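You operate a simulated robot arm through the tools that you are given. There is no shell and no other tool.

Carry out the task below with a simulated robot arm. There is one attempt and no reset: what you move stays moved.

## Task
Load the program on the white card and arm the test.
Fine: switch the monitor on, and set the card's camera rate before arming.

It is judged by the outcome, as a careful person would: the job done as asked, and still so three seconds after it is handed in. It fails if anything else is knocked over, pushed out of place, dropped, spilled or broken.

## Robot
A 6-joint arm with a two-finger gripper, fixed in place. Base frame: the origin is on the floor under the middle of its stand, x ahead of it, y to its left, z up; the work surface is at about z = 0.789. Lengths are in m, angles in rad, forces in N, time in s.
It reaches about 1.572 m from its shoulder. Its first joint turns from -2.897 to 2.897 rad. Payload 2.45 kg.
The tool frame sits at the grasp point between the pads (the TCP): z along the fingers, y along the line on which they close. The tips reach 0.02 m beyond it. The gripper opens to 0.14 m; its body begins 0.168 m behind the TCP.
Orientation is that of the tool frame in the base frame, as a unit quaternion [w, x, y, z]. With the fingers straight down and closing along the base's y, the tool's x points along the base's -x, its y along +y and its z along -z.

## Interface
- The arm moves only by the tool move_arm. Its argument "series" is a list of rows, each a list of 3 entries, a list of its own where there are three numbers: the opening, from 0 (shut) to 1 (fully open), then the shift along the base's x, y, z in mm, then the turn, a rotation vector about the base's x, y, z in rad. In form: [[grip, [tx, ty, tz], [ax, ay, az]], ...]. A call has 1 to 20 rows; each row shifts and turns the commanded pose from where the row before left it. Each row takes 0.2 s and may step no farther than 0.05 m and 0.15 rad from the row before; otherwise, or with a gripper value out of range, the whole call is refused. A pose out of reach is approached as far as the arm can. The call stops where the force on the tool passes 40 N (or 10 N more than at its start, if that is more) or the arm is blocked; 0.2 s more then pass. Each finger travels about 0.045 m/s and halts on what it meets, pressing with about 35 N; the grip force reading is that of the motor and also rises with nothing between the fingers. The clock runs only during rows and for 0.2 s after the last one: add rows that do not move to give the fingers time. It gives the time, the measured TCP pose, the force on the tool (base axes), the opening and the grip force at its end, in the units of the frame above (readings bear some noise), with the torque about the TCP (base axes, N m) and any sound that the robot's microphone picked up, and new pictures: "views" is both (left out), scene, wrist or none.
- Cameras (640 x 400 px; columns grow to the right, rows downward): "scene" is fixed at [0.401, 0.6505, 1.3816]; the picture's right is [-0.59, -0.81, 0.00], its down [-0.37, 0.27, -0.89] and it looks along [0.72, -0.52, -0.46] (base axes); focal length 298 px, centre (320, 200). "wrist" rides on the gripper at [0.078, 0.011, -0.209] in the tool frame; the picture's right is [-0.14, 0.99, 0.00], its down [-0.92, -0.13, -0.37] and it looks along [-0.36, -0.05, 0.93] (tool axes); focal length 280 px, centre (320, 200). There is no depth. A picture from a camera that has moved, and an enlarged one, comes with that camera's place and axes in the base frame and with its lens.
- zoom(camera, box): a new picture of the part [left, top, right, bottom] of that camera's present view, enlarged. No time passes.
- sign_off(): hands the job in; it is judged then, once.

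Places have to be worked out from the pictures, the camera data and where the tool is seen. Open the gripper and draw the arm clear of the work before you hand the job in, unless the task says otherwise.

The tools are called after "Request:" as name(argument=value, ...) on one line, values as JSON. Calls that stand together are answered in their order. move_arm: Moves the arm, as the interface text tells. Its arguments: {"type":"object","properties":{"series":{"type":"array"},"views":{"type":"string","enum":["both","scene","wrist","none"]}},"required":["series"]} The other tools are called the same way: zoom (camera, box) takes an enlarged picture of a part of a camera's view; sign_off () hands the job in.

At the start:

```text
time: 0.0
ee_pos: [0.8564, 0.2594, 1.15]
tool_rot: [0.0, 0.0, 1.0, 0.0]
wrist_force: [0.2, 0.0, 1.0]
moment: [0.03, 0.02, -0.01]
finger_gap: 0.1397
grip_force: 0.1
```

scene: 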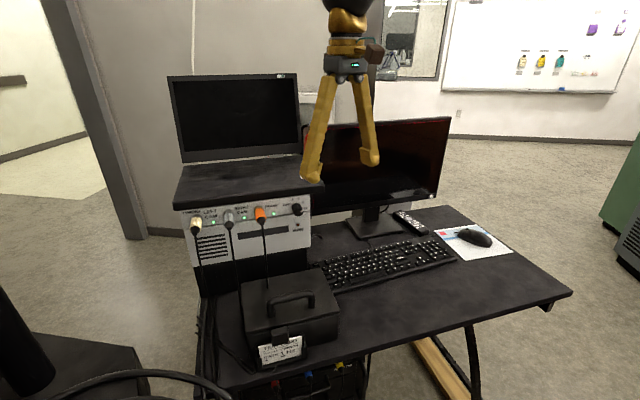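
wrist: 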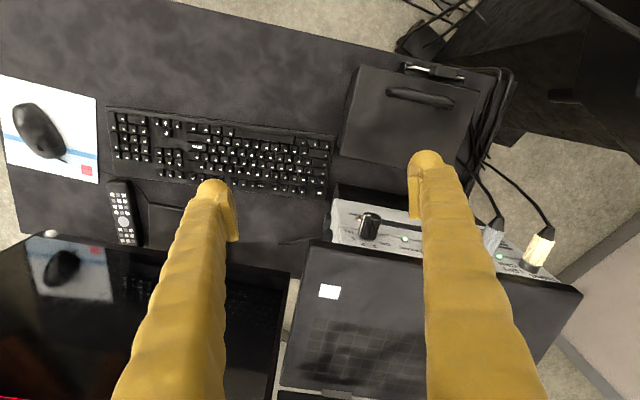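

I'll start by looking closely at the card, the monitor, the amplifier box and the keyboard.

Request:
zoom(camera="scene", box=[240, 320, 320, 370])

Request:
zoom(camera="scene", box=[170, 180, 330, 280])

Request:
zoom(camera="scene", box=[310, 100, 470, 200])

Request:
zoom(camera="scene", box=[160, 60, 320, 160])

Request:
zoom(camera="wrist", box=[90, 90, 350, 250])

Request:
zoom(camera="wrist", box=[320, 180, 580, 340])

```text
8.00 times, centred on (280, 345) of scene
camera zoom: at [0.401, 0.6505, 1.3816], right [-0.59, -0.81, 0.0], down [-0.37, 0.27, -0.89], along [0.72, -0.52, -0.46], focal length 2381 px, centre (640, -960)
```

zoom: 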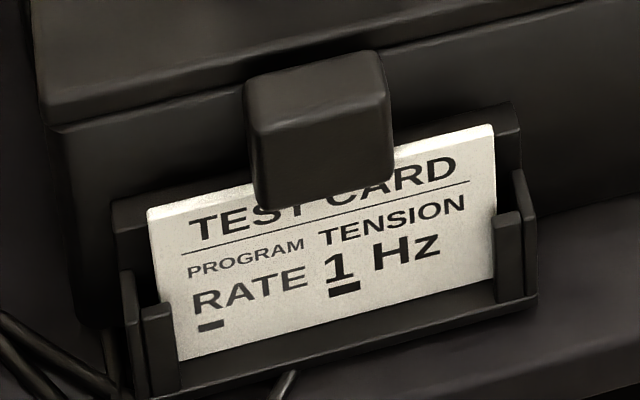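

```text
4.00 times, centred on (250, 230) of scene
camera zoom: at [0.401, 0.6505, 1.3816], right [-0.59, -0.81, 0.0], down [-0.37, 0.27, -0.89], along [0.72, -0.52, -0.46], focal length 1191 px, centre (600, 80)
```

zoom: 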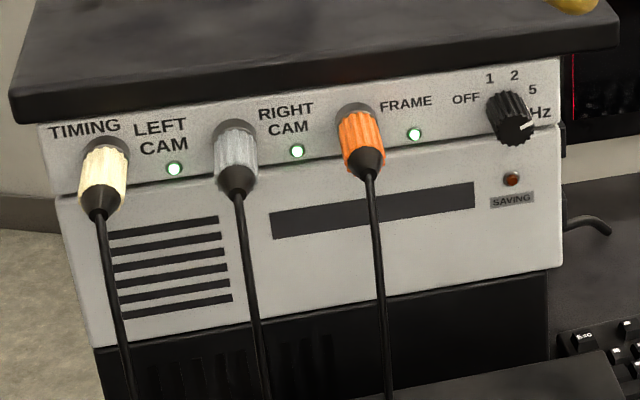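

```text
4.00 times, centred on (390, 150) of scene
camera zoom: at [0.401, 0.6505, 1.3816], right [-0.59, -0.81, 0.0], down [-0.37, 0.27, -0.89], along [0.72, -0.52, -0.46], focal length 1191 px, centre (40, 400)
```

zoom: 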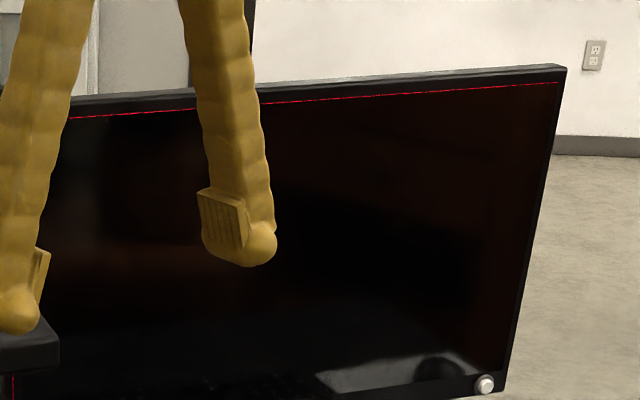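

```text
4.00 times, centred on (240, 110) of scene
camera zoom: at [0.401, 0.6505, 1.3816], right [-0.59, -0.81, 0.0], down [-0.37, 0.27, -0.89], along [0.72, -0.52, -0.46], focal length 1191 px, centre (640, 560)
```

zoom: 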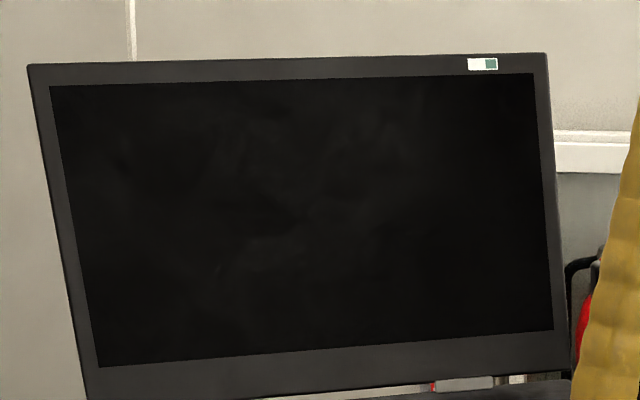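

```text
2.46 times, centred on (220, 170) of wrist
camera zoom: at [0.7806, 0.2707, 1.3592], right [0.14, 0.99, 0.0], down [0.92, -0.13, 0.37], along [0.36, -0.05, -0.93], focal length 690 px, centre (566, 274)
```

zoom: 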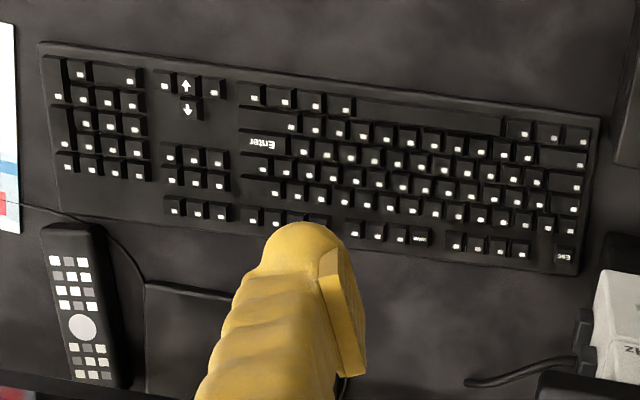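

```text
2.46 times, centred on (450, 260) of wrist
camera zoom: at [0.7806, 0.2707, 1.3592], right [0.14, 0.99, 0.0], down [0.92, -0.13, 0.37], along [0.36, -0.05, -0.93], focal length 690 px, centre (0, 52)
```

zoom: 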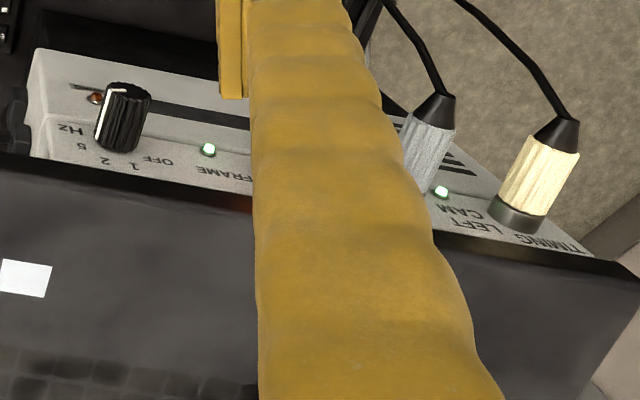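

The card reads program TENSION, rate 1 Hz. The camera rate knob is on the amplifier panel, and the big monitor has a white power button at its lower right. I'll inspect the fingers, the rest of the desk and the wall area.

Request:
zoom(camera="scene", box=[280, 0, 400, 190])

Request:
zoom(camera="scene", box=[270, 180, 350, 230])

Request:
zoom(camera="scene", box=[310, 200, 510, 325])

Request:
zoom(camera="scene", box=[230, 250, 390, 400])

Request:
zoom(camera="wrist", box=[0, 180, 160, 300])

Request:
zoom(camera="wrist", box=[270, 230, 430, 400])

```text
2.11 times, centred on (340, 95) of scene
camera zoom: at [0.401, 0.6505, 1.3816], right [-0.59, -0.81, 0.0], down [-0.37, 0.27, -0.89], along [0.72, -0.52, -0.46], focal length 627 px, centre (278, 421)
```

zoom: 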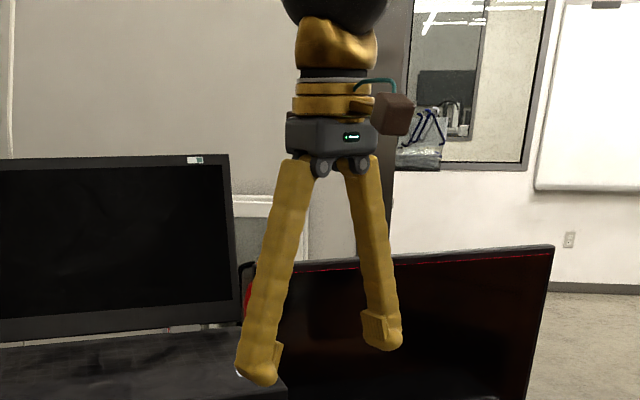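

```text
8.00 times, centred on (310, 205) of scene
camera zoom: at [0.401, 0.6505, 1.3816], right [-0.59, -0.81, 0.0], down [-0.37, 0.27, -0.89], along [0.72, -0.52, -0.46], focal length 2381 px, centre (400, 160)
```

zoom: 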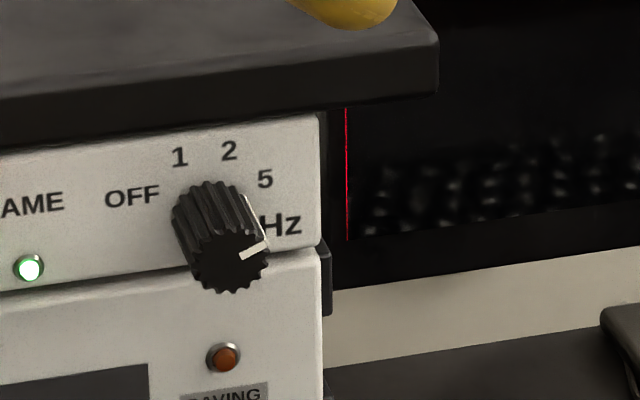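

```text
3.20 times, centred on (410, 262) of scene
camera zoom: at [0.401, 0.6505, 1.3816], right [-0.59, -0.81, 0.0], down [-0.37, 0.27, -0.89], along [0.72, -0.52, -0.46], focal length 952 px, centre (32, 0)
```

zoom: 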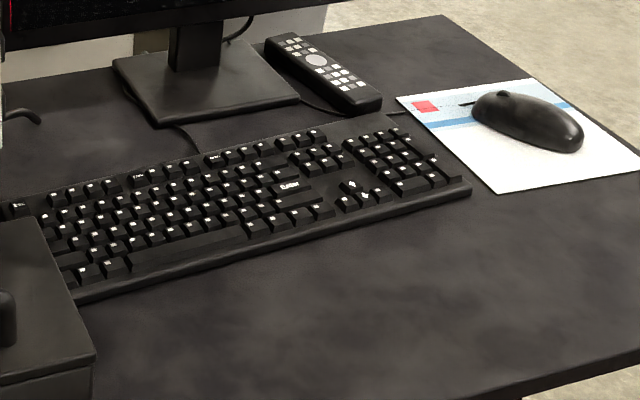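

```text
2.67 times, centred on (310, 325) of scene
camera zoom: at [0.401, 0.6505, 1.3816], right [-0.59, -0.81, 0.0], down [-0.37, 0.27, -0.89], along [0.72, -0.52, -0.46], focal length 794 px, centre (347, -133)
```

zoom: 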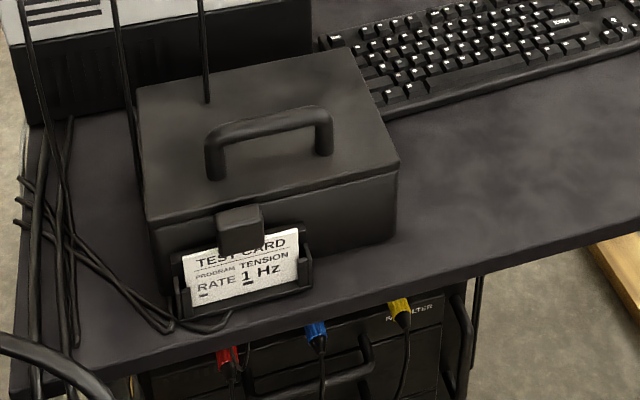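

```text
3.33 times, centred on (80, 240) of wrist
camera zoom: at [0.7806, 0.2707, 1.3592], right [0.14, 0.99, 0.0], down [0.92, -0.13, 0.37], along [0.36, -0.05, -0.93], focal length 935 px, centre (1120, 67)
```

zoom: 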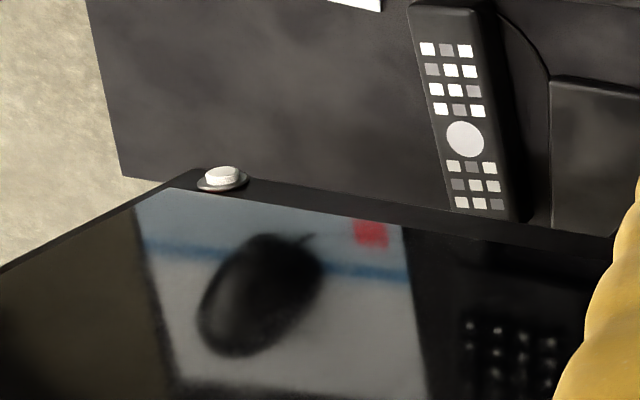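

```text
2.35 times, centred on (350, 315) of wrist
camera zoom: at [0.7806, 0.2707, 1.3592], right [0.14, 0.99, 0.0], down [0.92, -0.13, 0.37], along [0.36, -0.05, -0.93], focal length 660 px, centre (249, -71)
```

zoom: 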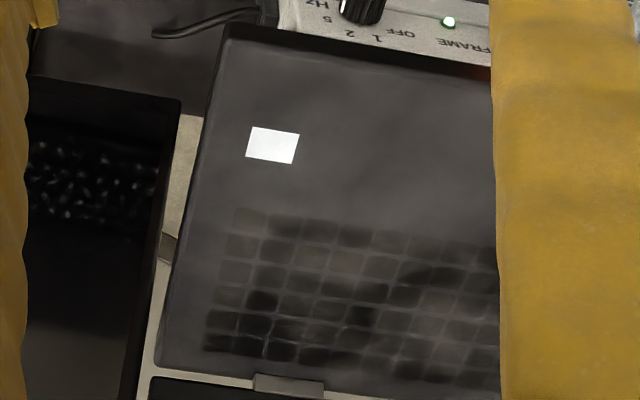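

The knob pointer is at 5 Hz, so it has to turn counterclockwise to 1. I'll back the arm away and shut the gripper, to see the closed finger shape and get an unobstructed view.

Request:
move_arm(series=[[1, [-50, 0, 0], [0, 0, 0]], [1, [-50, 0, 0], [0, 0, 0]], [0, [-50, -40, 0], [0, 0, 0]], [0, [0, -40, 0], [0, 0, 0]], [0, [0, 0, 0], [0, 0, 0]], [0, [0, 0, 0], [0, 0, 0]], [0, [0, 0, 0], [0, 0, 0]], [0, [0, 0, 0], [0, 0, 0]], [0, [0, 0, 0], [0, 0, 0]], [0, [0, 0, 0], [0, 0, 0]], [0, [0, 0, 0], [0, 0, 0]]])

```text
refused: row 3 steps farther than a row can; nothing moved
```

One row was too long; I'll repeat the same move with smaller steps.

Request:
move_arm(series=[[1, [-45, -20, 0], [0, 0, 0]], [1, [-45, -20, 0], [0, 0, 0]], [0, [-45, -20, 0], [0, 0, 0]], [0, [-15, -20, 0], [0, 0, 0]], [0, [0, 0, 0], [0, 0, 0]], [0, [0, 0, 0], [0, 0, 0]], [0, [0, 0, 0], [0, 0, 0]], [0, [0, 0, 0], [0, 0, 0]], [0, [0, 0, 0], [0, 0, 0]], [0, [0, 0, 0], [0, 0, 0]], [0, [0, 0, 0], [0, 0, 0]]])

```text
time: 2.4
ee_pos: [0.7106, 0.1814, 1.1522]
tool_rot: [0.0, -0.001, 1.0, 0.0]
wrist_force: [-1.1, 0.1, 0.7]
moment: [-0.03, 0.01, 0.02]
finger_gap: 0.0
grip_force: 29.2
camera wrist: at [0.6335, 0.1916, 1.3613], right [0.14, 0.99, 0.0], down [0.92, -0.13, 0.37], along [0.37, -0.05, -0.93], focal length 280 px, centre (320, 200)
```

scene: 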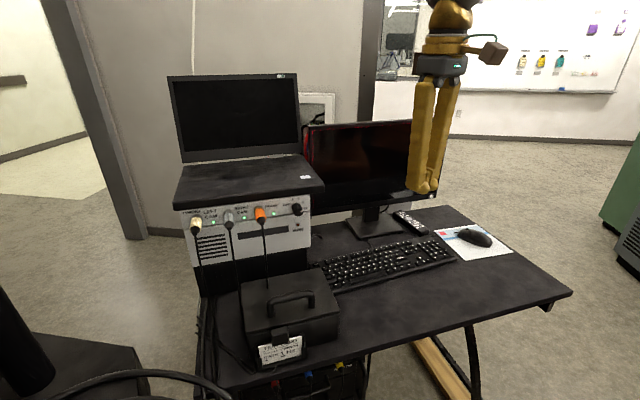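
wrist: 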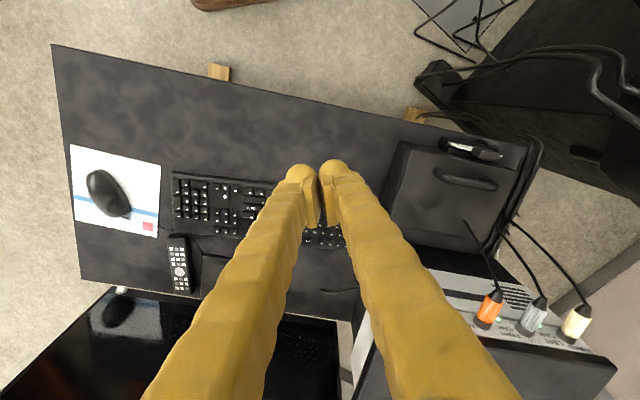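

The closed fingers are visible now; I'll zoom in on the fingertips, the big monitor and the panel.

Request:
zoom(camera="scene", box=[390, 60, 480, 210])

Request:
zoom(camera="wrist", box=[160, 140, 360, 265])

Request:
zoom(camera="scene", box=[270, 160, 350, 220])

Request:
zoom(camera="wrist", box=[260, 150, 380, 250])

```text
2.67 times, centred on (435, 135) of scene
camera zoom: at [0.401, 0.6505, 1.3816], right [-0.59, -0.81, 0.0], down [-0.37, 0.27, -0.89], along [0.72, -0.52, -0.46], focal length 794 px, centre (13, 373)
```

zoom: 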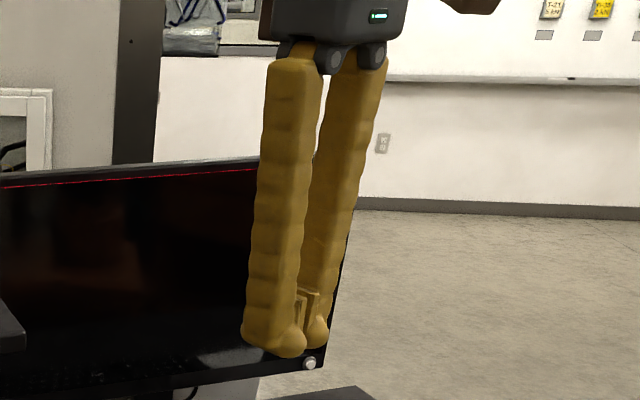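

```text
3.20 times, centred on (260, 202) of wrist
camera zoom: at [0.6335, 0.1916, 1.3613], right [0.14, 0.99, 0.0], down [0.92, -0.13, 0.37], along [0.37, -0.05, -0.93], focal length 897 px, centre (512, 192)
```

zoom: 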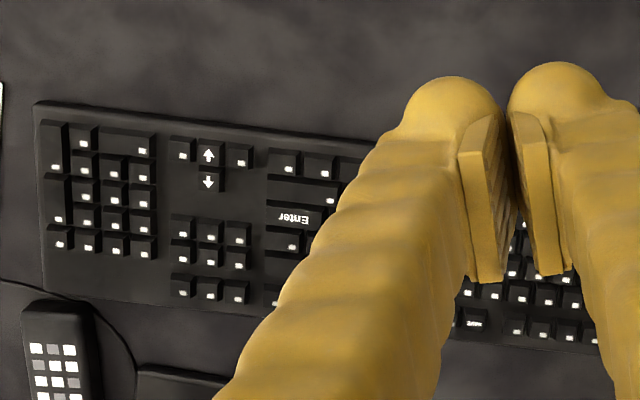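

```text
6.67 times, centred on (310, 190) of scene
camera zoom: at [0.401, 0.6505, 1.3816], right [-0.59, -0.81, 0.0], down [-0.37, 0.27, -0.89], along [0.72, -0.52, -0.46], focal length 1984 px, centre (387, 267)
```

zoom: 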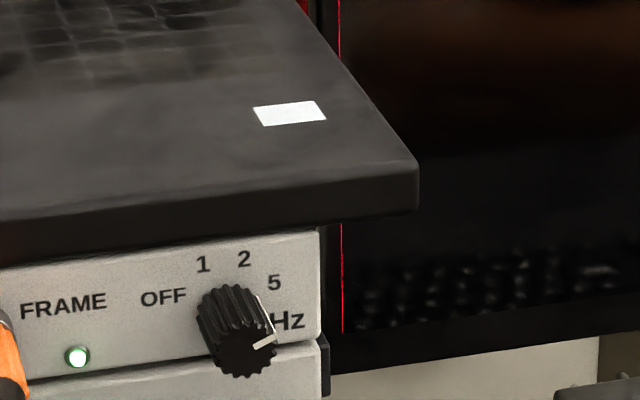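

```text
4.00 times, centred on (320, 200) of wrist
camera zoom: at [0.6335, 0.1916, 1.3613], right [0.14, 0.99, 0.0], down [0.92, -0.13, 0.37], along [0.37, -0.05, -0.93], focal length 1122 px, centre (320, 200)
```

zoom: 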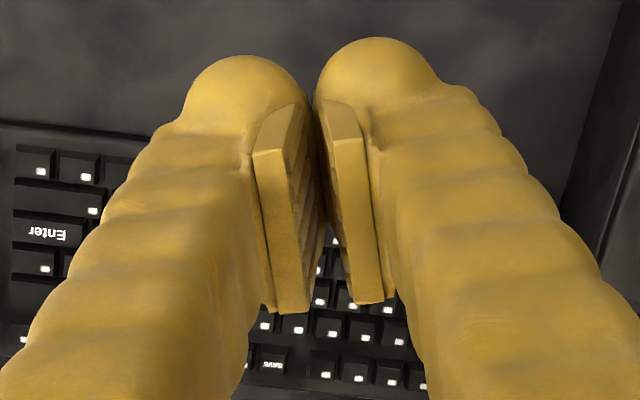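

The closed fingertips are balls of about 12 mm radius, each about 13.5 mm off the centre line. From the two views the monitor button triangulates to roughly (0.955, -0.256, 0.895), so I'll swing right and pitch the tool forward about 45° to face it.

Request:
move_arm(series=[[0, [5, -45, -5], [0, -0.13, 0]], [0, [5, -45, -10], [0, -0.13, 0]], [0, [5, -45, -15], [0, -0.13, 0]], [0, [5, -45, -15], [0, -0.13, 0]], [0, [5, -45, -15], [0, -0.13, 0]], [0, [5, -45, -15], [0, -0.135, 0]], [0, [5, -45, -15], [0, 0, 0]], [0, [5, -45, -15], [0, 0, 0]], [0, [5, -45, -15], [0, 0, 0]], [0, [5, -45, -15], [0, 0, 0]], [0, [0, 0, 0], [0, 0, 0]]])

```text
time: 4.8
ee_pos: [0.7607, -0.2685, 1.0171]
tool_rot: [0.383, 0.0, 0.924, 0.001]
wrist_force: [-0.2, -0.7, 1.2]
moment: [0.0, -0.03, -0.04]
finger_gap: 0.0
grip_force: 29.7
out of reach, approached as far as the arm can: row 6
camera wrist: at [0.5592, -0.2559, 1.1105], right [0.1, 0.99, 0.1], down [0.39, -0.13, 0.91], along [0.92, -0.05, -0.4], focal length 280 px, centre (320, 200)
```

scene: 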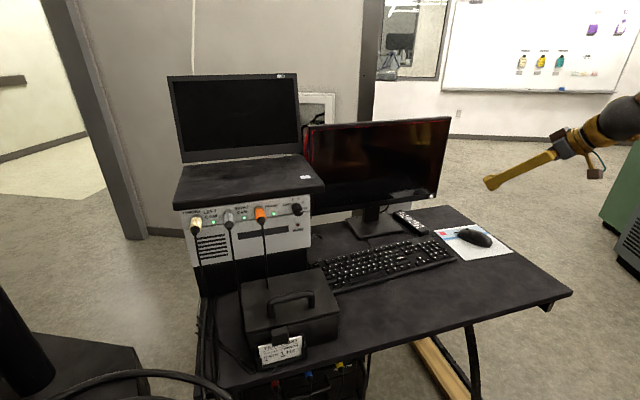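
wrist: 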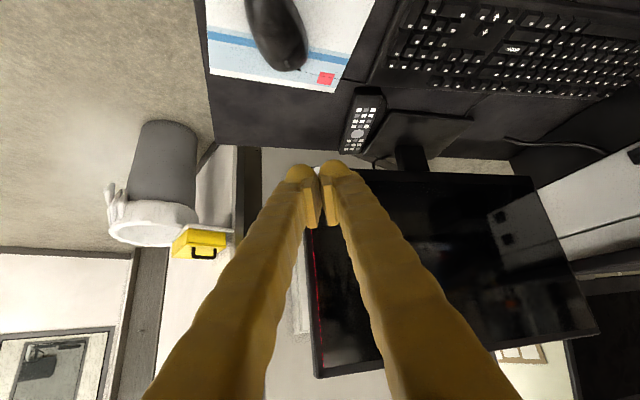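

The finger lies almost on the camera's line of sight to the button, which confirms the estimate. I'll descend toward it and stop about 3 cm short.

Request:
move_arm(series=[[0, [20, 0, -30], [0, 0, 0]], [0, [30, 0, -30], [0, 0, 0]], [0, [30, 0, -30], [0, 0, 0]], [0, [30, 0, -30], [0, 0, 0]], [0, [10, 0, 0], [0, 0, 0]], [0, [0, 0, 0], [0, 0, 0]]])

Request:
zoom(camera="scene", box=[390, 150, 490, 220])

Request:
zoom(camera="wrist", box=[240, 110, 420, 240])

```text
time: 6.2
ee_pos: [0.8785, -0.266, 0.9005]
tool_rot: [0.384, 0.0, 0.923, 0.0]
wrist_force: [-0.3, -0.1, -0.3]
moment: [-0.02, -0.01, 0.03]
finger_gap: 0.0
grip_force: 29.3
camera wrist: at [0.6759, -0.2543, 0.993], right [0.1, 0.99, 0.1], down [0.39, -0.13, 0.91], along [0.92, -0.05, -0.4], focal length 280 px, centre (320, 200)
```

scene: 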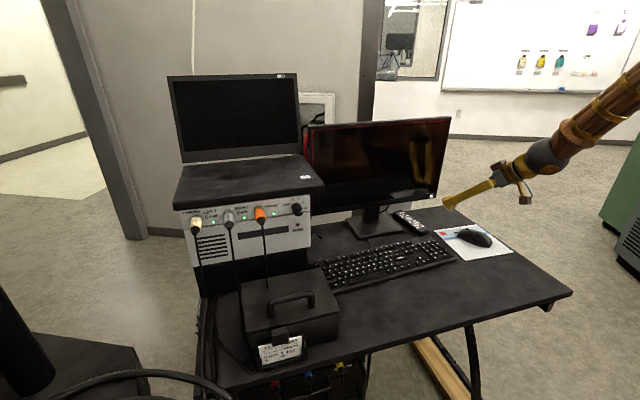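
wrist: 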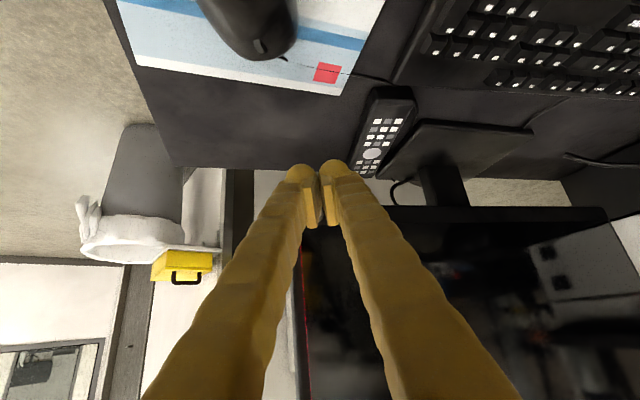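

```text
5.71 times, centred on (440, 185) of scene
camera zoom: at [0.401, 0.6505, 1.3816], right [-0.59, -0.81, 0.0], down [-0.37, 0.27, -0.89], along [0.72, -0.52, -0.46], focal length 1701 px, centre (-366, 286)
```

zoom: 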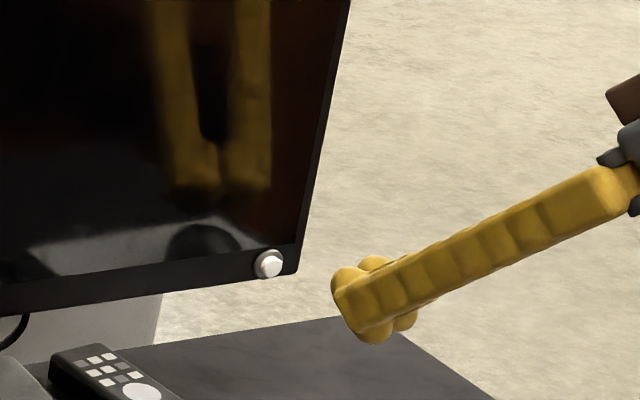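

```text
3.08 times, centred on (330, 175) of wrist
camera zoom: at [0.6759, -0.2543, 0.993], right [0.1, 0.99, 0.1], down [0.39, -0.13, 0.91], along [0.92, -0.05, -0.4], focal length 863 px, centre (289, 277)
```

zoom: 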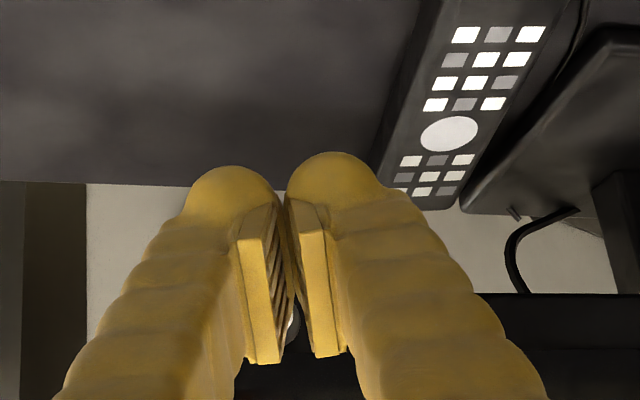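

The upper left ball of the fingertip is at about (0.892, -0.2525, 0.903) and the button face is near x≈0.95. I'll align in y and z, then creep forward while watching the force.

Request:
move_arm(series=[[0, [10, -4, -8], [0, 0, 0]], [0, [15, 0, 0], [0, 0, 0]], [0, [8, 0, 0], [0, 0, 0]], [0, [0, 0, 0], [0, 0, 0]]], views="scene")

Request:
zoom(camera="scene", box=[400, 170, 470, 215])

```text
time: 7.2
ee_pos: [0.9087, -0.2702, 0.8896]
tool_rot: [0.382, 0.0, 0.924, 0.0]
wrist_force: [-0.9, -0.4, -0.2]
moment: [0.0, 0.0, 0.04]
finger_gap: 0.0
grip_force: 29.8
```

scene: 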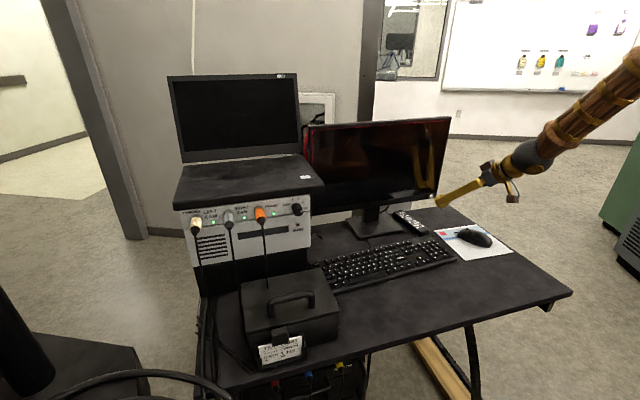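

```text
8.89 times, centred on (435, 192) of scene
camera zoom: at [0.401, 0.6505, 1.3816], right [-0.59, -0.81, 0.0], down [-0.37, 0.27, -0.89], along [0.72, -0.52, -0.46], focal length 2646 px, centre (-702, 267)
```

zoom: 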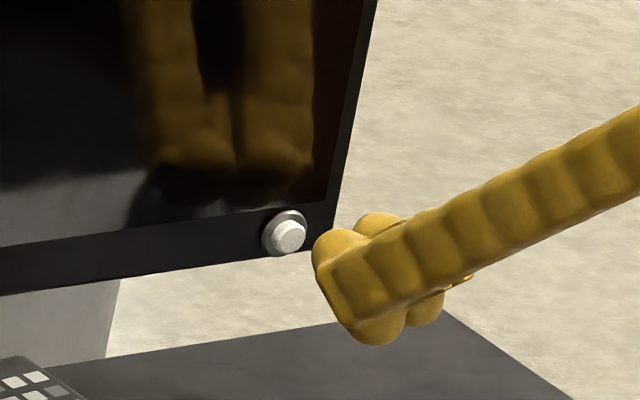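

The fingertip ball is lined up with the button, with a gap of about 10–15 mm. I'll advance in small steps.

Request:
move_arm(series=[[0, [6, 0, 0], [0, 0, 0]], [0, [2, 0, 0], [0, 0, 0]], [0, [2, 0, 0], [0, 0, 0]], [0, [0, 0, 0], [0, 0, 0]]], views="scene")

Request:
zoom(camera="scene", box=[400, 170, 470, 215])

```text
time: 8.2
ee_pos: [0.9203, -0.2682, 0.8894]
tool_rot: [0.383, 0.0, 0.924, 0.0]
wrist_force: [-0.6, 0.5, 0.2]
moment: [-0.01, 0.0, 0.0]
finger_gap: 0.0
grip_force: 29.4
```

scene: 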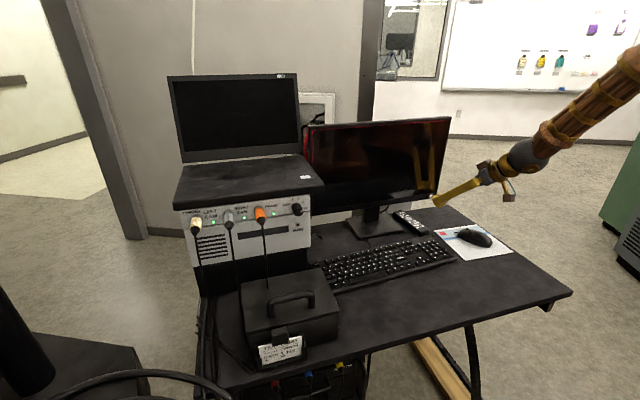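

```text
8.89 times, centred on (435, 192) of scene
camera zoom: at [0.401, 0.6505, 1.3816], right [-0.59, -0.81, 0.0], down [-0.37, 0.27, -0.89], along [0.72, -0.52, -0.46], focal length 2646 px, centre (-702, 267)
```

zoom: 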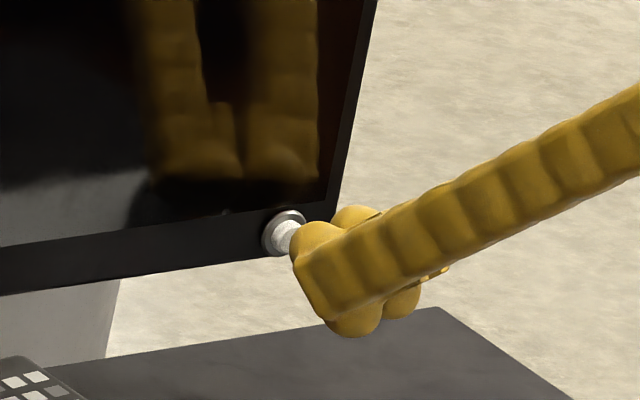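

The ball is nearly touching the button. I'll push 2 mm at a time.

Request:
move_arm(series=[[0, [2, 0, 0], [0, 0, 0]], [0, [2, 0, 0], [0, 0, 0]], [0, [0, 0, 0], [0, 0, 0]]], views="scene")

```text
time: 9.0
ee_pos: [0.9239, -0.2699, 0.8882]
tool_rot: [0.383, 0.0, 0.924, 0.0]
wrist_force: [0.3, -0.6, 0.0]
moment: [0.0, 0.0, 0.02]
finger_gap: 0.0
grip_force: 29.6
```

scene: 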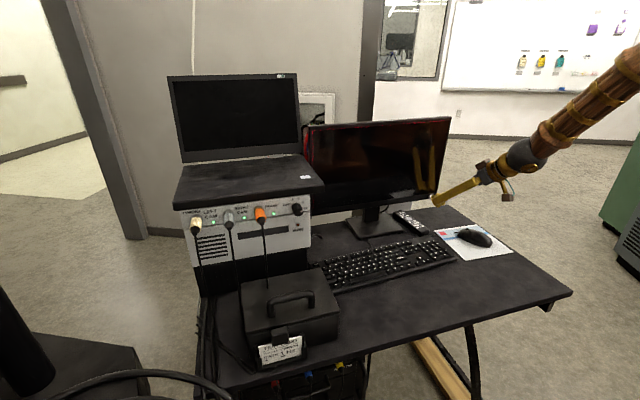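

No contact force yet; I'll keep stepping 2 mm at a time.

Request:
move_arm(series=[[0, [2, 0, 0], [0, 0, 0]], [0, [1.5, 0, 0], [0, 0, 0]], [0, [0, 0, 0], [0, 0, 0]]], views="scene")

Request:
zoom(camera="scene", box=[400, 170, 470, 215])

```text
time: 9.8
ee_pos: [0.9284, -0.2701, 0.8882]
tool_rot: [0.383, 0.0, 0.924, 0.0]
wrist_force: [-0.3, 0.5, 0.1]
moment: [0.01, 0.01, -0.01]
finger_gap: 0.0
grip_force: 29.3
```

scene: 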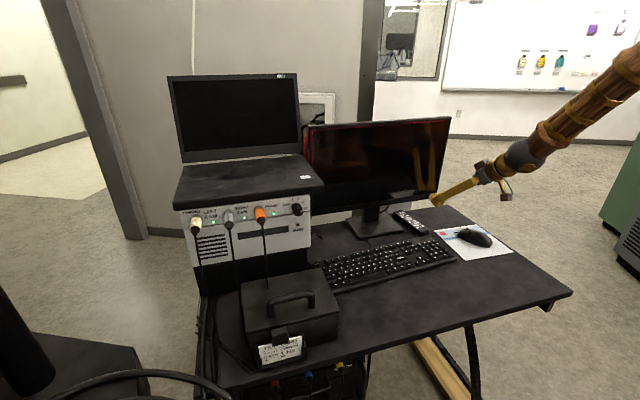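

```text
8.89 times, centred on (435, 192) of scene
camera zoom: at [0.401, 0.6505, 1.3816], right [-0.59, -0.81, 0.0], down [-0.37, 0.27, -0.89], along [0.72, -0.52, -0.46], focal length 2646 px, centre (-702, 267)
```

zoom: 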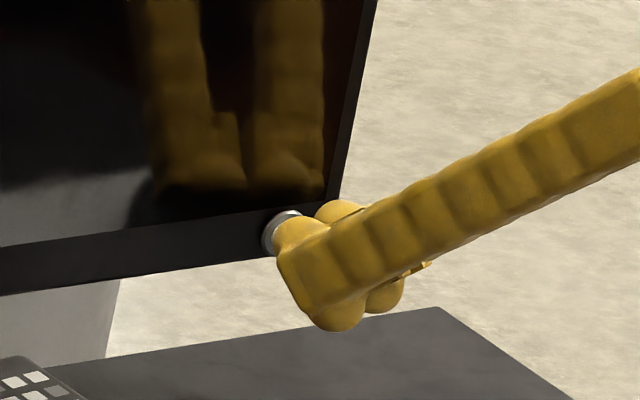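

No force yet, though the ball covers the button. I'll continue in 2 mm steps.

Request:
move_arm(series=[[0, [2, 0, 0], [0, 0, 0]], [0, [0, 0, 0], [0, 0, 0]]], views="scene")

Request:
move_arm(series=[[0, [2, 0, 0], [0, 0, 0]], [0, [0, 0, 0], [0, 0, 0]]], views="scene")

```text
time: 10.4
ee_pos: [0.93, -0.2698, 0.888]
tool_rot: [0.382, -0.002, 0.924, 0.001]
wrist_force: [-0.3, -0.2, -1.0]
moment: [-0.02, 0.01, -0.02]
finger_gap: 0.0003
grip_force: 29.1
```

scene: 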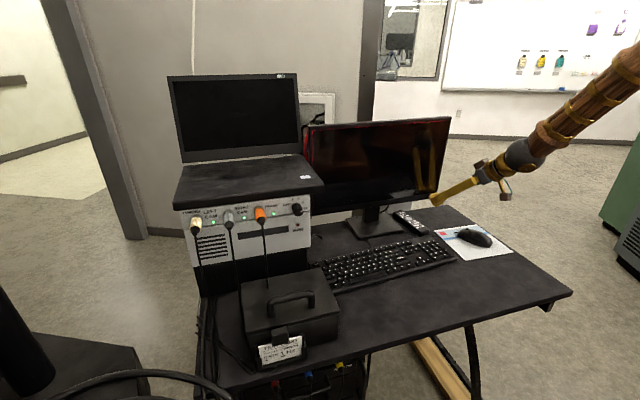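

```text
time: 11.0
ee_pos: [0.9311, -0.2688, 0.8893]
tool_rot: [0.383, 0.0, 0.924, -0.001]
wrist_force: [0.7, 0.0, 0.2]
moment: [0.02, -0.02, 0.01]
finger_gap: 0.0
grip_force: 29.7
```

scene: 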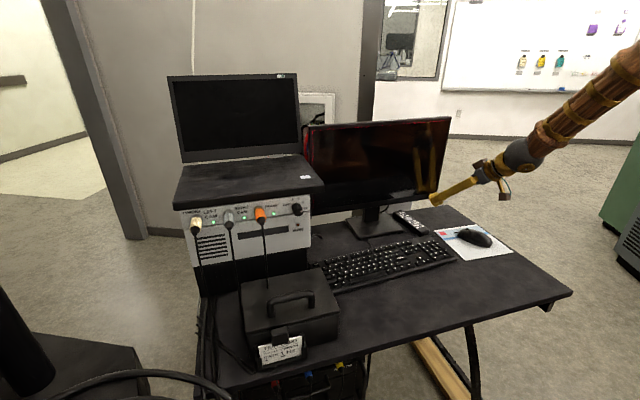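

Still no force at x=0.931. I'll continue with 2 mm steps, checking force each time.

Request:
move_arm(series=[[0, [2, 0, 0], [0, 0, 0]], [0, [0, 0, 0], [0, 0, 0]]], views="scene")

Request:
zoom(camera="scene", box=[400, 170, 470, 215])

```text
time: 11.6
ee_pos: [0.9339, -0.2691, 0.8881]
tool_rot: [0.383, 0.0, 0.924, 0.0]
wrist_force: [0.5, -0.1, -0.1]
moment: [0.02, 0.01, -0.01]
finger_gap: 0.0
grip_force: 29.2
```

scene: 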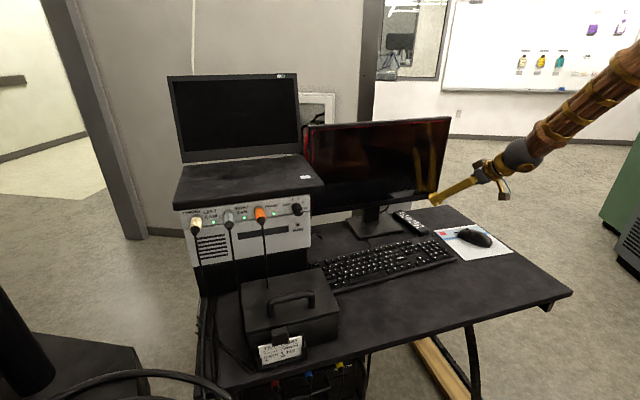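

```text
8.89 times, centred on (435, 192) of scene
camera zoom: at [0.401, 0.6505, 1.3816], right [-0.59, -0.81, 0.0], down [-0.37, 0.27, -0.89], along [0.72, -0.52, -0.46], focal length 2646 px, centre (-702, 267)
```

zoom: 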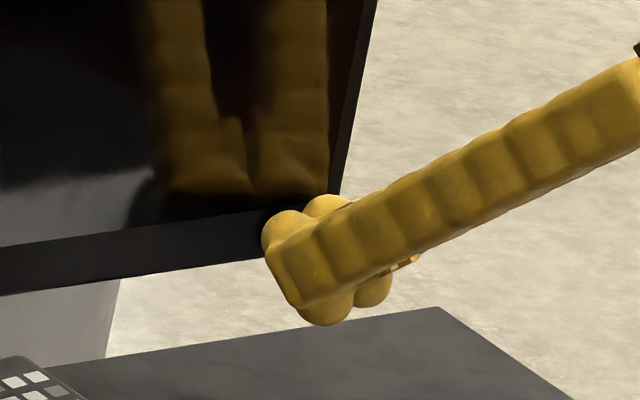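

The ball hides the button but there is still no contact, so the button is a bit farther off than estimated. I'll back off and rise, to get a clear wrist view and triangulate better.

Request:
move_arm(series=[[0, [-40, 0, 10], [0, 0, 0]], [0, [-20, 20, 30], [0, 0, 0]], [0, [0, 20, 40], [0, 0, 0]], [0, [0, 20, 20], [0, 0, 0]], [0, [0, 0, 0], [0, 0, 0]]], views="wrist")

Request:
zoom(camera="wrist", box=[200, 100, 360, 200])

```text
time: 12.8
ee_pos: [0.873, -0.2099, 0.9862]
tool_rot: [0.382, 0.0, 0.924, 0.0]
wrist_force: [0.7, -0.1, 0.3]
moment: [-0.05, 0.01, -0.05]
finger_gap: 0.0
grip_force: 29.7
camera wrist: at [0.6725, -0.1986, 1.0799], right [0.1, 0.99, 0.1], down [0.39, -0.13, 0.91], along [0.92, -0.05, -0.4], focal length 280 px, centre (320, 200)
```

wrist: 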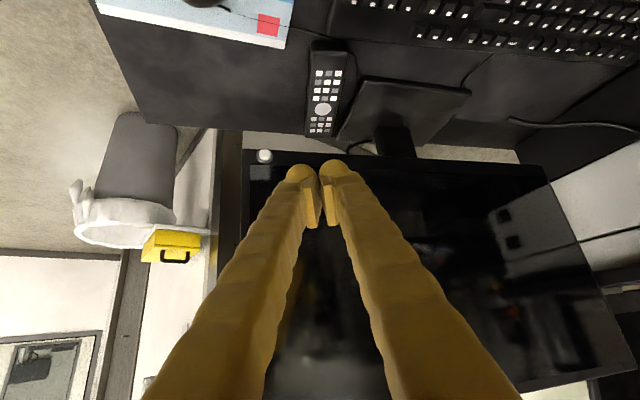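

```text
4.00 times, centred on (280, 150) of wrist
camera zoom: at [0.6725, -0.1986, 1.0799], right [0.1, 0.99, 0.1], down [0.39, -0.13, 0.91], along [0.92, -0.05, -0.4], focal length 1122 px, centre (480, 400)
```

zoom: 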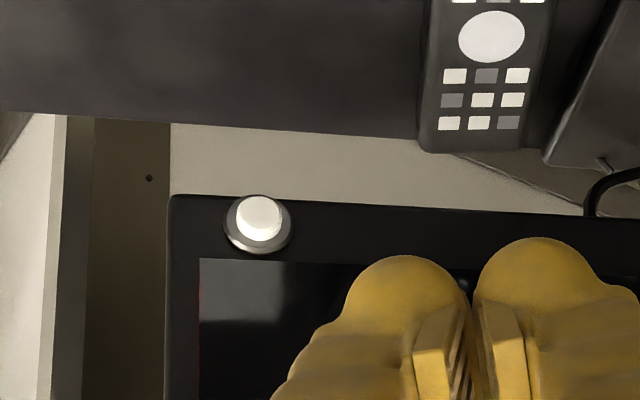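

A better triangulation puts the button face at about (0.969, -0.279, 0.876), with both rays agreeing to 1 mm. I'll bring the left fingertip ball in front of it again.

Request:
move_arm(series=[[0, [0, -21, -28], [0, 0, 0]], [0, [0, -21, -28], [0, 0, 0]], [0, [0, -21, -28], [0, 0, 0]], [0, [0, -20, -28], [0, 0, 0]], [0, [27, 0, 0], [0, 0, 0]], [0, [25, 0, 0], [0, 0, 0]], [0, [7, 0, 0], [0, 0, 0]], [0, [0, 0, 0], [0, 0, 0]]], views="scene")

Request:
zoom(camera="scene", box=[400, 170, 470, 215])

```text
time: 14.6
ee_pos: [0.9326, -0.2929, 0.8772]
tool_rot: [0.383, 0.0, 0.924, 0.0]
wrist_force: [0.4, 0.3, -0.8]
moment: [0.02, 0.02, 0.0]
finger_gap: 0.0
grip_force: 28.9
```

scene: 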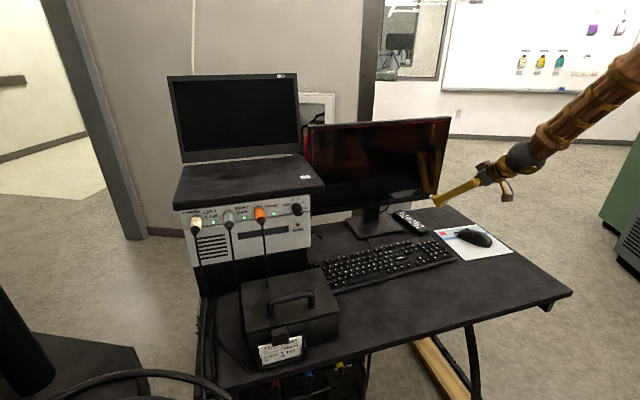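

```text
8.89 times, centred on (435, 192) of scene
camera zoom: at [0.401, 0.6505, 1.3816], right [-0.59, -0.81, 0.0], down [-0.37, 0.27, -0.89], along [0.72, -0.52, -0.46], focal length 2646 px, centre (-702, 267)
```

zoom: 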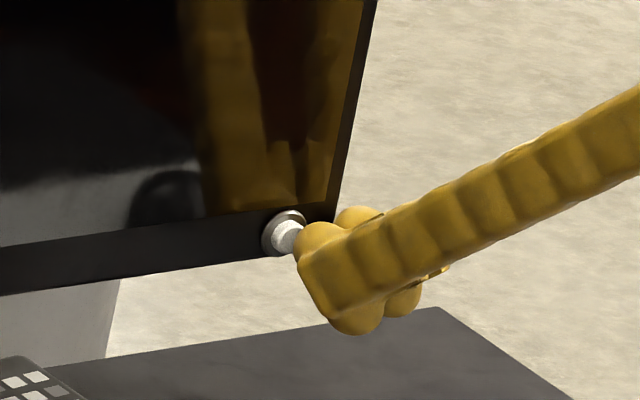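

The ball sits right in front of the button with roughly 10 mm to go. I'll advance, then creep.

Request:
move_arm(series=[[0, [5, 0, 0], [0, 0, 0]], [0, [3, 0, 0], [0, 0, 0]], [0, [2, 0, 0], [0, 0, 0]], [0, [0, 0, 0], [0, 0, 0]]], views="scene")

Request:
move_arm(series=[[0, [2, 0, 0], [0, 0, 0]], [0, [0, 0, 0], [0, 0, 0]]], views="scene")

```text
time: 15.1
ee_pos: [0.9352, -0.2936, 0.877]
tool_rot: [0.381, 0.0, 0.925, 0.0]
wrist_force: [-13.8, 1.6, 8.9]
moment: [-0.14, -0.19, -0.14]
finger_gap: 0.0
grip_force: 29.3
heard: click
stopped in row 2: the force on the tool passed its limit at 54 N (the readings are from after the stop); the commanded pose is now the measured one
```

scene: 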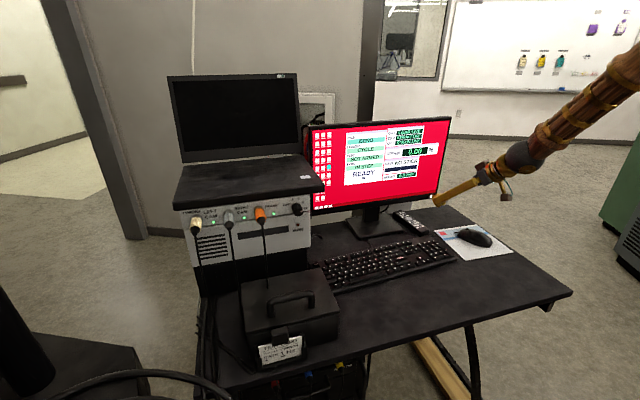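

```text
time: 15.4
ee_pos: [0.9353, -0.293, 0.8776]
tool_rot: [0.381, 0.0, 0.925, 0.0]
wrist_force: [-13.1, 2.1, 8.5]
moment: [-0.09, -0.18, -0.12]
finger_gap: 0.0
grip_force: 29.8
stopped in row 1: the force on the tool passed its limit at 48 N (the readings are from after the stop); the commanded pose is now the measured one
```

scene: 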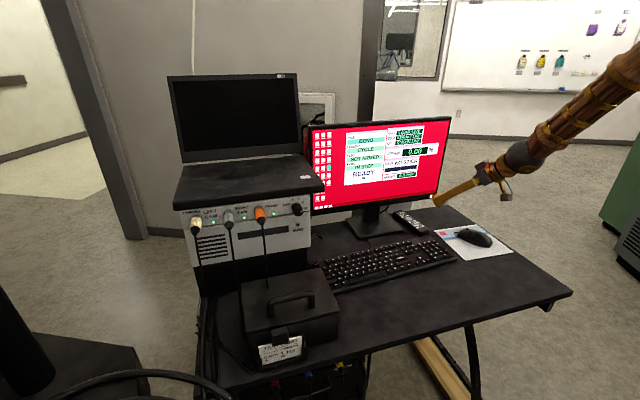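

The button clicked and the monitor came on. I'll back straight off and read the screen.

Request:
move_arm(series=[[0, [-10, 0, 0], [0, 0, 0]], [0, [-30, 0, 10], [0, 0, 0]], [0, [-30, 0, 30], [0, 0, 0]], [0, [-20, 0, 40], [0, 0, 0]], [0, [0, 0, 0], [0, 0, 0]]], views="both")

Request:
zoom(camera="scene", box=[300, 110, 460, 220])

Request:
zoom(camera="scene", box=[335, 120, 445, 190])

```text
time: 16.6
ee_pos: [0.844, -0.2957, 0.9601]
tool_rot: [0.381, 0.0, 0.925, 0.0]
wrist_force: [-0.3, -0.4, 1.1]
moment: [0.0, 0.02, -0.01]
finger_gap: 0.0002
grip_force: 29.1
camera wrist: at [0.6419, -0.2845, 1.0532], right [0.1, 0.99, 0.1], down [0.39, -0.13, 0.91], along [0.91, -0.05, -0.4], focal length 280 px, centre (320, 200)
```

scene: 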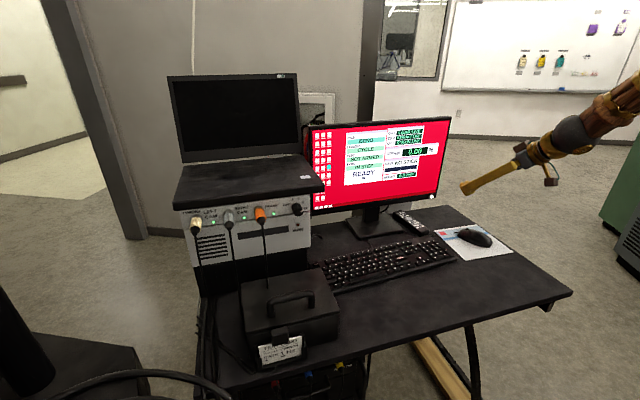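
wrist: 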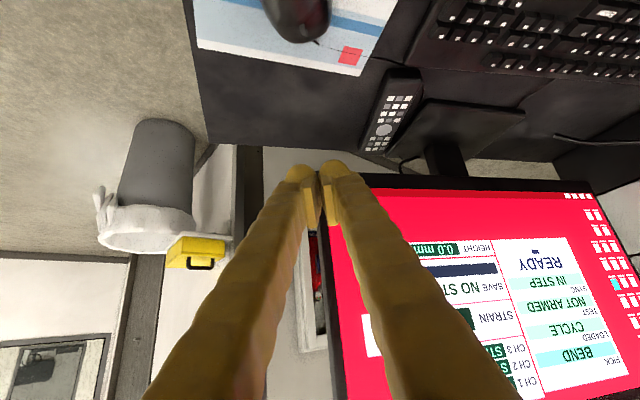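

```text
3.64 times, centred on (380, 165) of scene
camera zoom: at [0.401, 0.6505, 1.3816], right [-0.59, -0.81, 0.0], down [-0.37, 0.27, -0.89], along [0.72, -0.52, -0.46], focal length 1082 px, centre (102, 327)
```

zoom: 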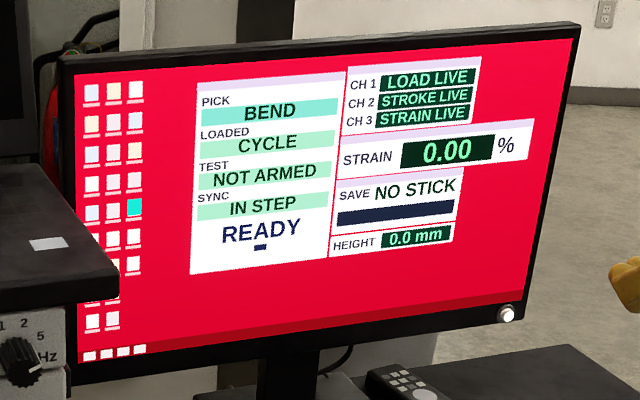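

```text
5.71 times, centred on (390, 155) of scene
camera zoom: at [0.401, 0.6505, 1.3816], right [-0.59, -0.81, 0.0], down [-0.37, 0.27, -0.89], along [0.72, -0.52, -0.46], focal length 1701 px, centre (-80, 457)
```

zoom: 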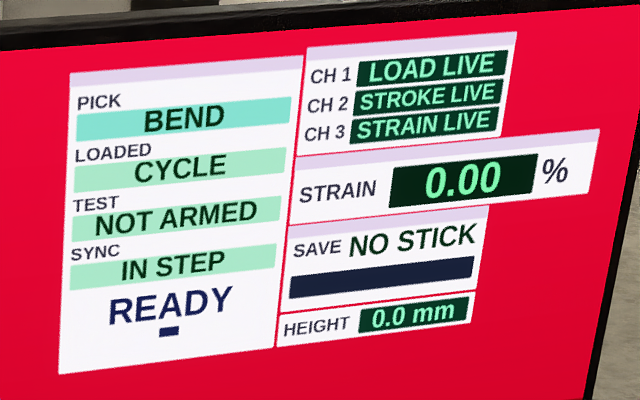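

The screen now shows PICK: BEND, LOADED: CYCLE, TEST: NOT ARMED, so I will need PICK = TENSION, then load, then arm. First comes the rate knob: the amplifier panel is yawed by about 17–20°, so I'll swing left with the tool level and look straight at the knob.

Request:
move_arm(series=[[0, [-40, 10, 10], [0, 0, 0]], [0.5, [-20, 40, 10], [0, 0, 0]], [0.5, [-10, 45, 10], [0, -0.13, 0]], [0.5, [-10, 45, 10], [0, -0.13, 0]], [0.5, [-10, 45, 10], [0, -0.13, 0]], [0.5, [-10, 45, 10], [0, -0.13, 0]], [0.5, [-10, 45, 10], [0, -0.13, 0]], [0.5, [-10, 45, 10], [0, -0.135, 0]], [0.5, [-5, 45, 5], [0, 0, -0.11]], [0.5, [-5, 45, 0], [0, 0, -0.11]], [0.5, [-5, 45, 0], [0, 0, -0.11]], [0.5, [-5, 45, 0], [0, 0, 0]], [0.5, [-5, 45, 0], [0, 0, 0]], [0.5, [-5, 45, 0], [0, 0, 0]], [0.5, [0, 45, 0], [0, 0, 0]], [0.5, [0, 40, 0], [0, 0, 0]], [0.5, [0, 0, 0], [0, 0, 0]]])

```text
time: 20.2
ee_pos: [0.7739, 0.0029, 1.1035]
tool_rot: [0.694, -0.045, 0.715, 0.066]
wrist_force: [-1.0, 0.0, -0.4]
moment: [0.0, 0.0, -0.02]
finger_gap: 0.07
grip_force: 0.0
out of reach, approached as far as the arm can: row 6, 7, 8, 9, 10, 11, 12, 13, 14, 15, 16
camera wrist: at [0.5634, -0.0151, 1.0304], right [-0.15, 0.97, 0.17], down [-0.31, -0.21, 0.93], along [0.94, 0.08, 0.34], focal length 280 px, centre (320, 200)
```

scene: 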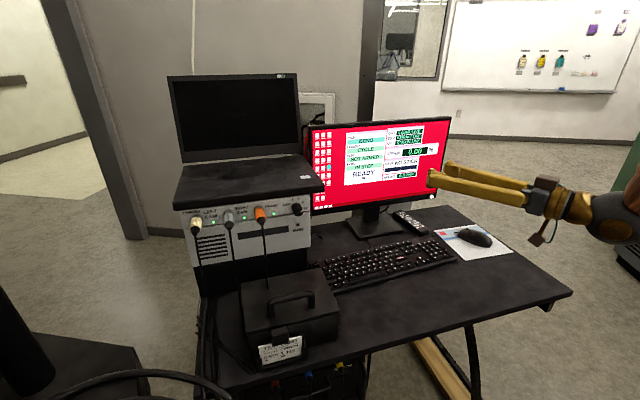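
wrist: 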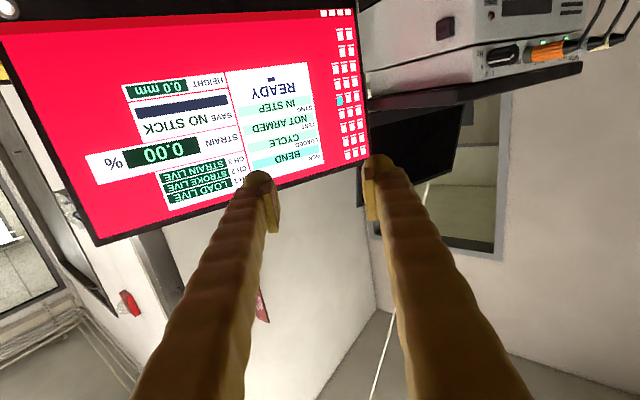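

The arm ran out of room while folded that close in, so it stalled at (0.77, 0.00, 1.10). I'll bring the commanded pose back to the arm and re-route farther out in x, where the level pose should be reachable.

Request:
move_arm(series=[[0.5, [16, -45, 5], [0, 0, 0]], [0.5, [16, -45, 5], [0, 0, 0]], [0.5, [16, -45, 5], [0, 0, 0]], [0.5, [16, -45, 5], [0, 0, 0]], [0.5, [16, -45, 5], [0, 0, 0]], [0.5, [16, -45, 5], [0, 0, 0]], [0.5, [16, -45, 5], [0, 0, 0]], [0.5, [16, -45, 5], [0, 0, 0]], [0.5, [0, 0, 0], [0, 0, 0]], [0.5, [0, 0, 0], [0, 0, 0]]])

```text
time: 22.4
ee_pos: [0.8978, -0.3531, 1.1408]
tool_rot: [0.695, -0.035, 0.715, 0.06]
wrist_force: [-0.6, -0.8, 0.3]
moment: [-0.02, -0.01, 0.02]
finger_gap: 0.0704
grip_force: 0.1
camera wrist: at [0.6876, -0.3663, 1.0687], right [-0.12, 0.98, 0.17], down [-0.32, -0.2, 0.92], along [0.94, 0.06, 0.34], focal length 280 px, centre (320, 200)
```

scene: 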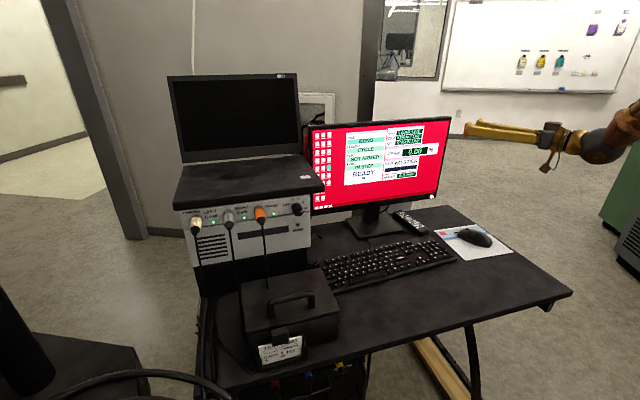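
wrist: 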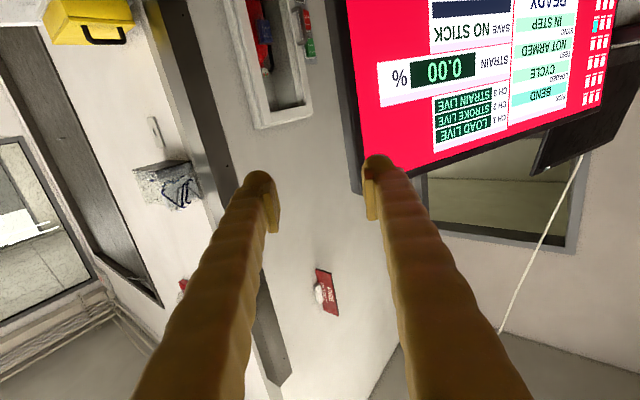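

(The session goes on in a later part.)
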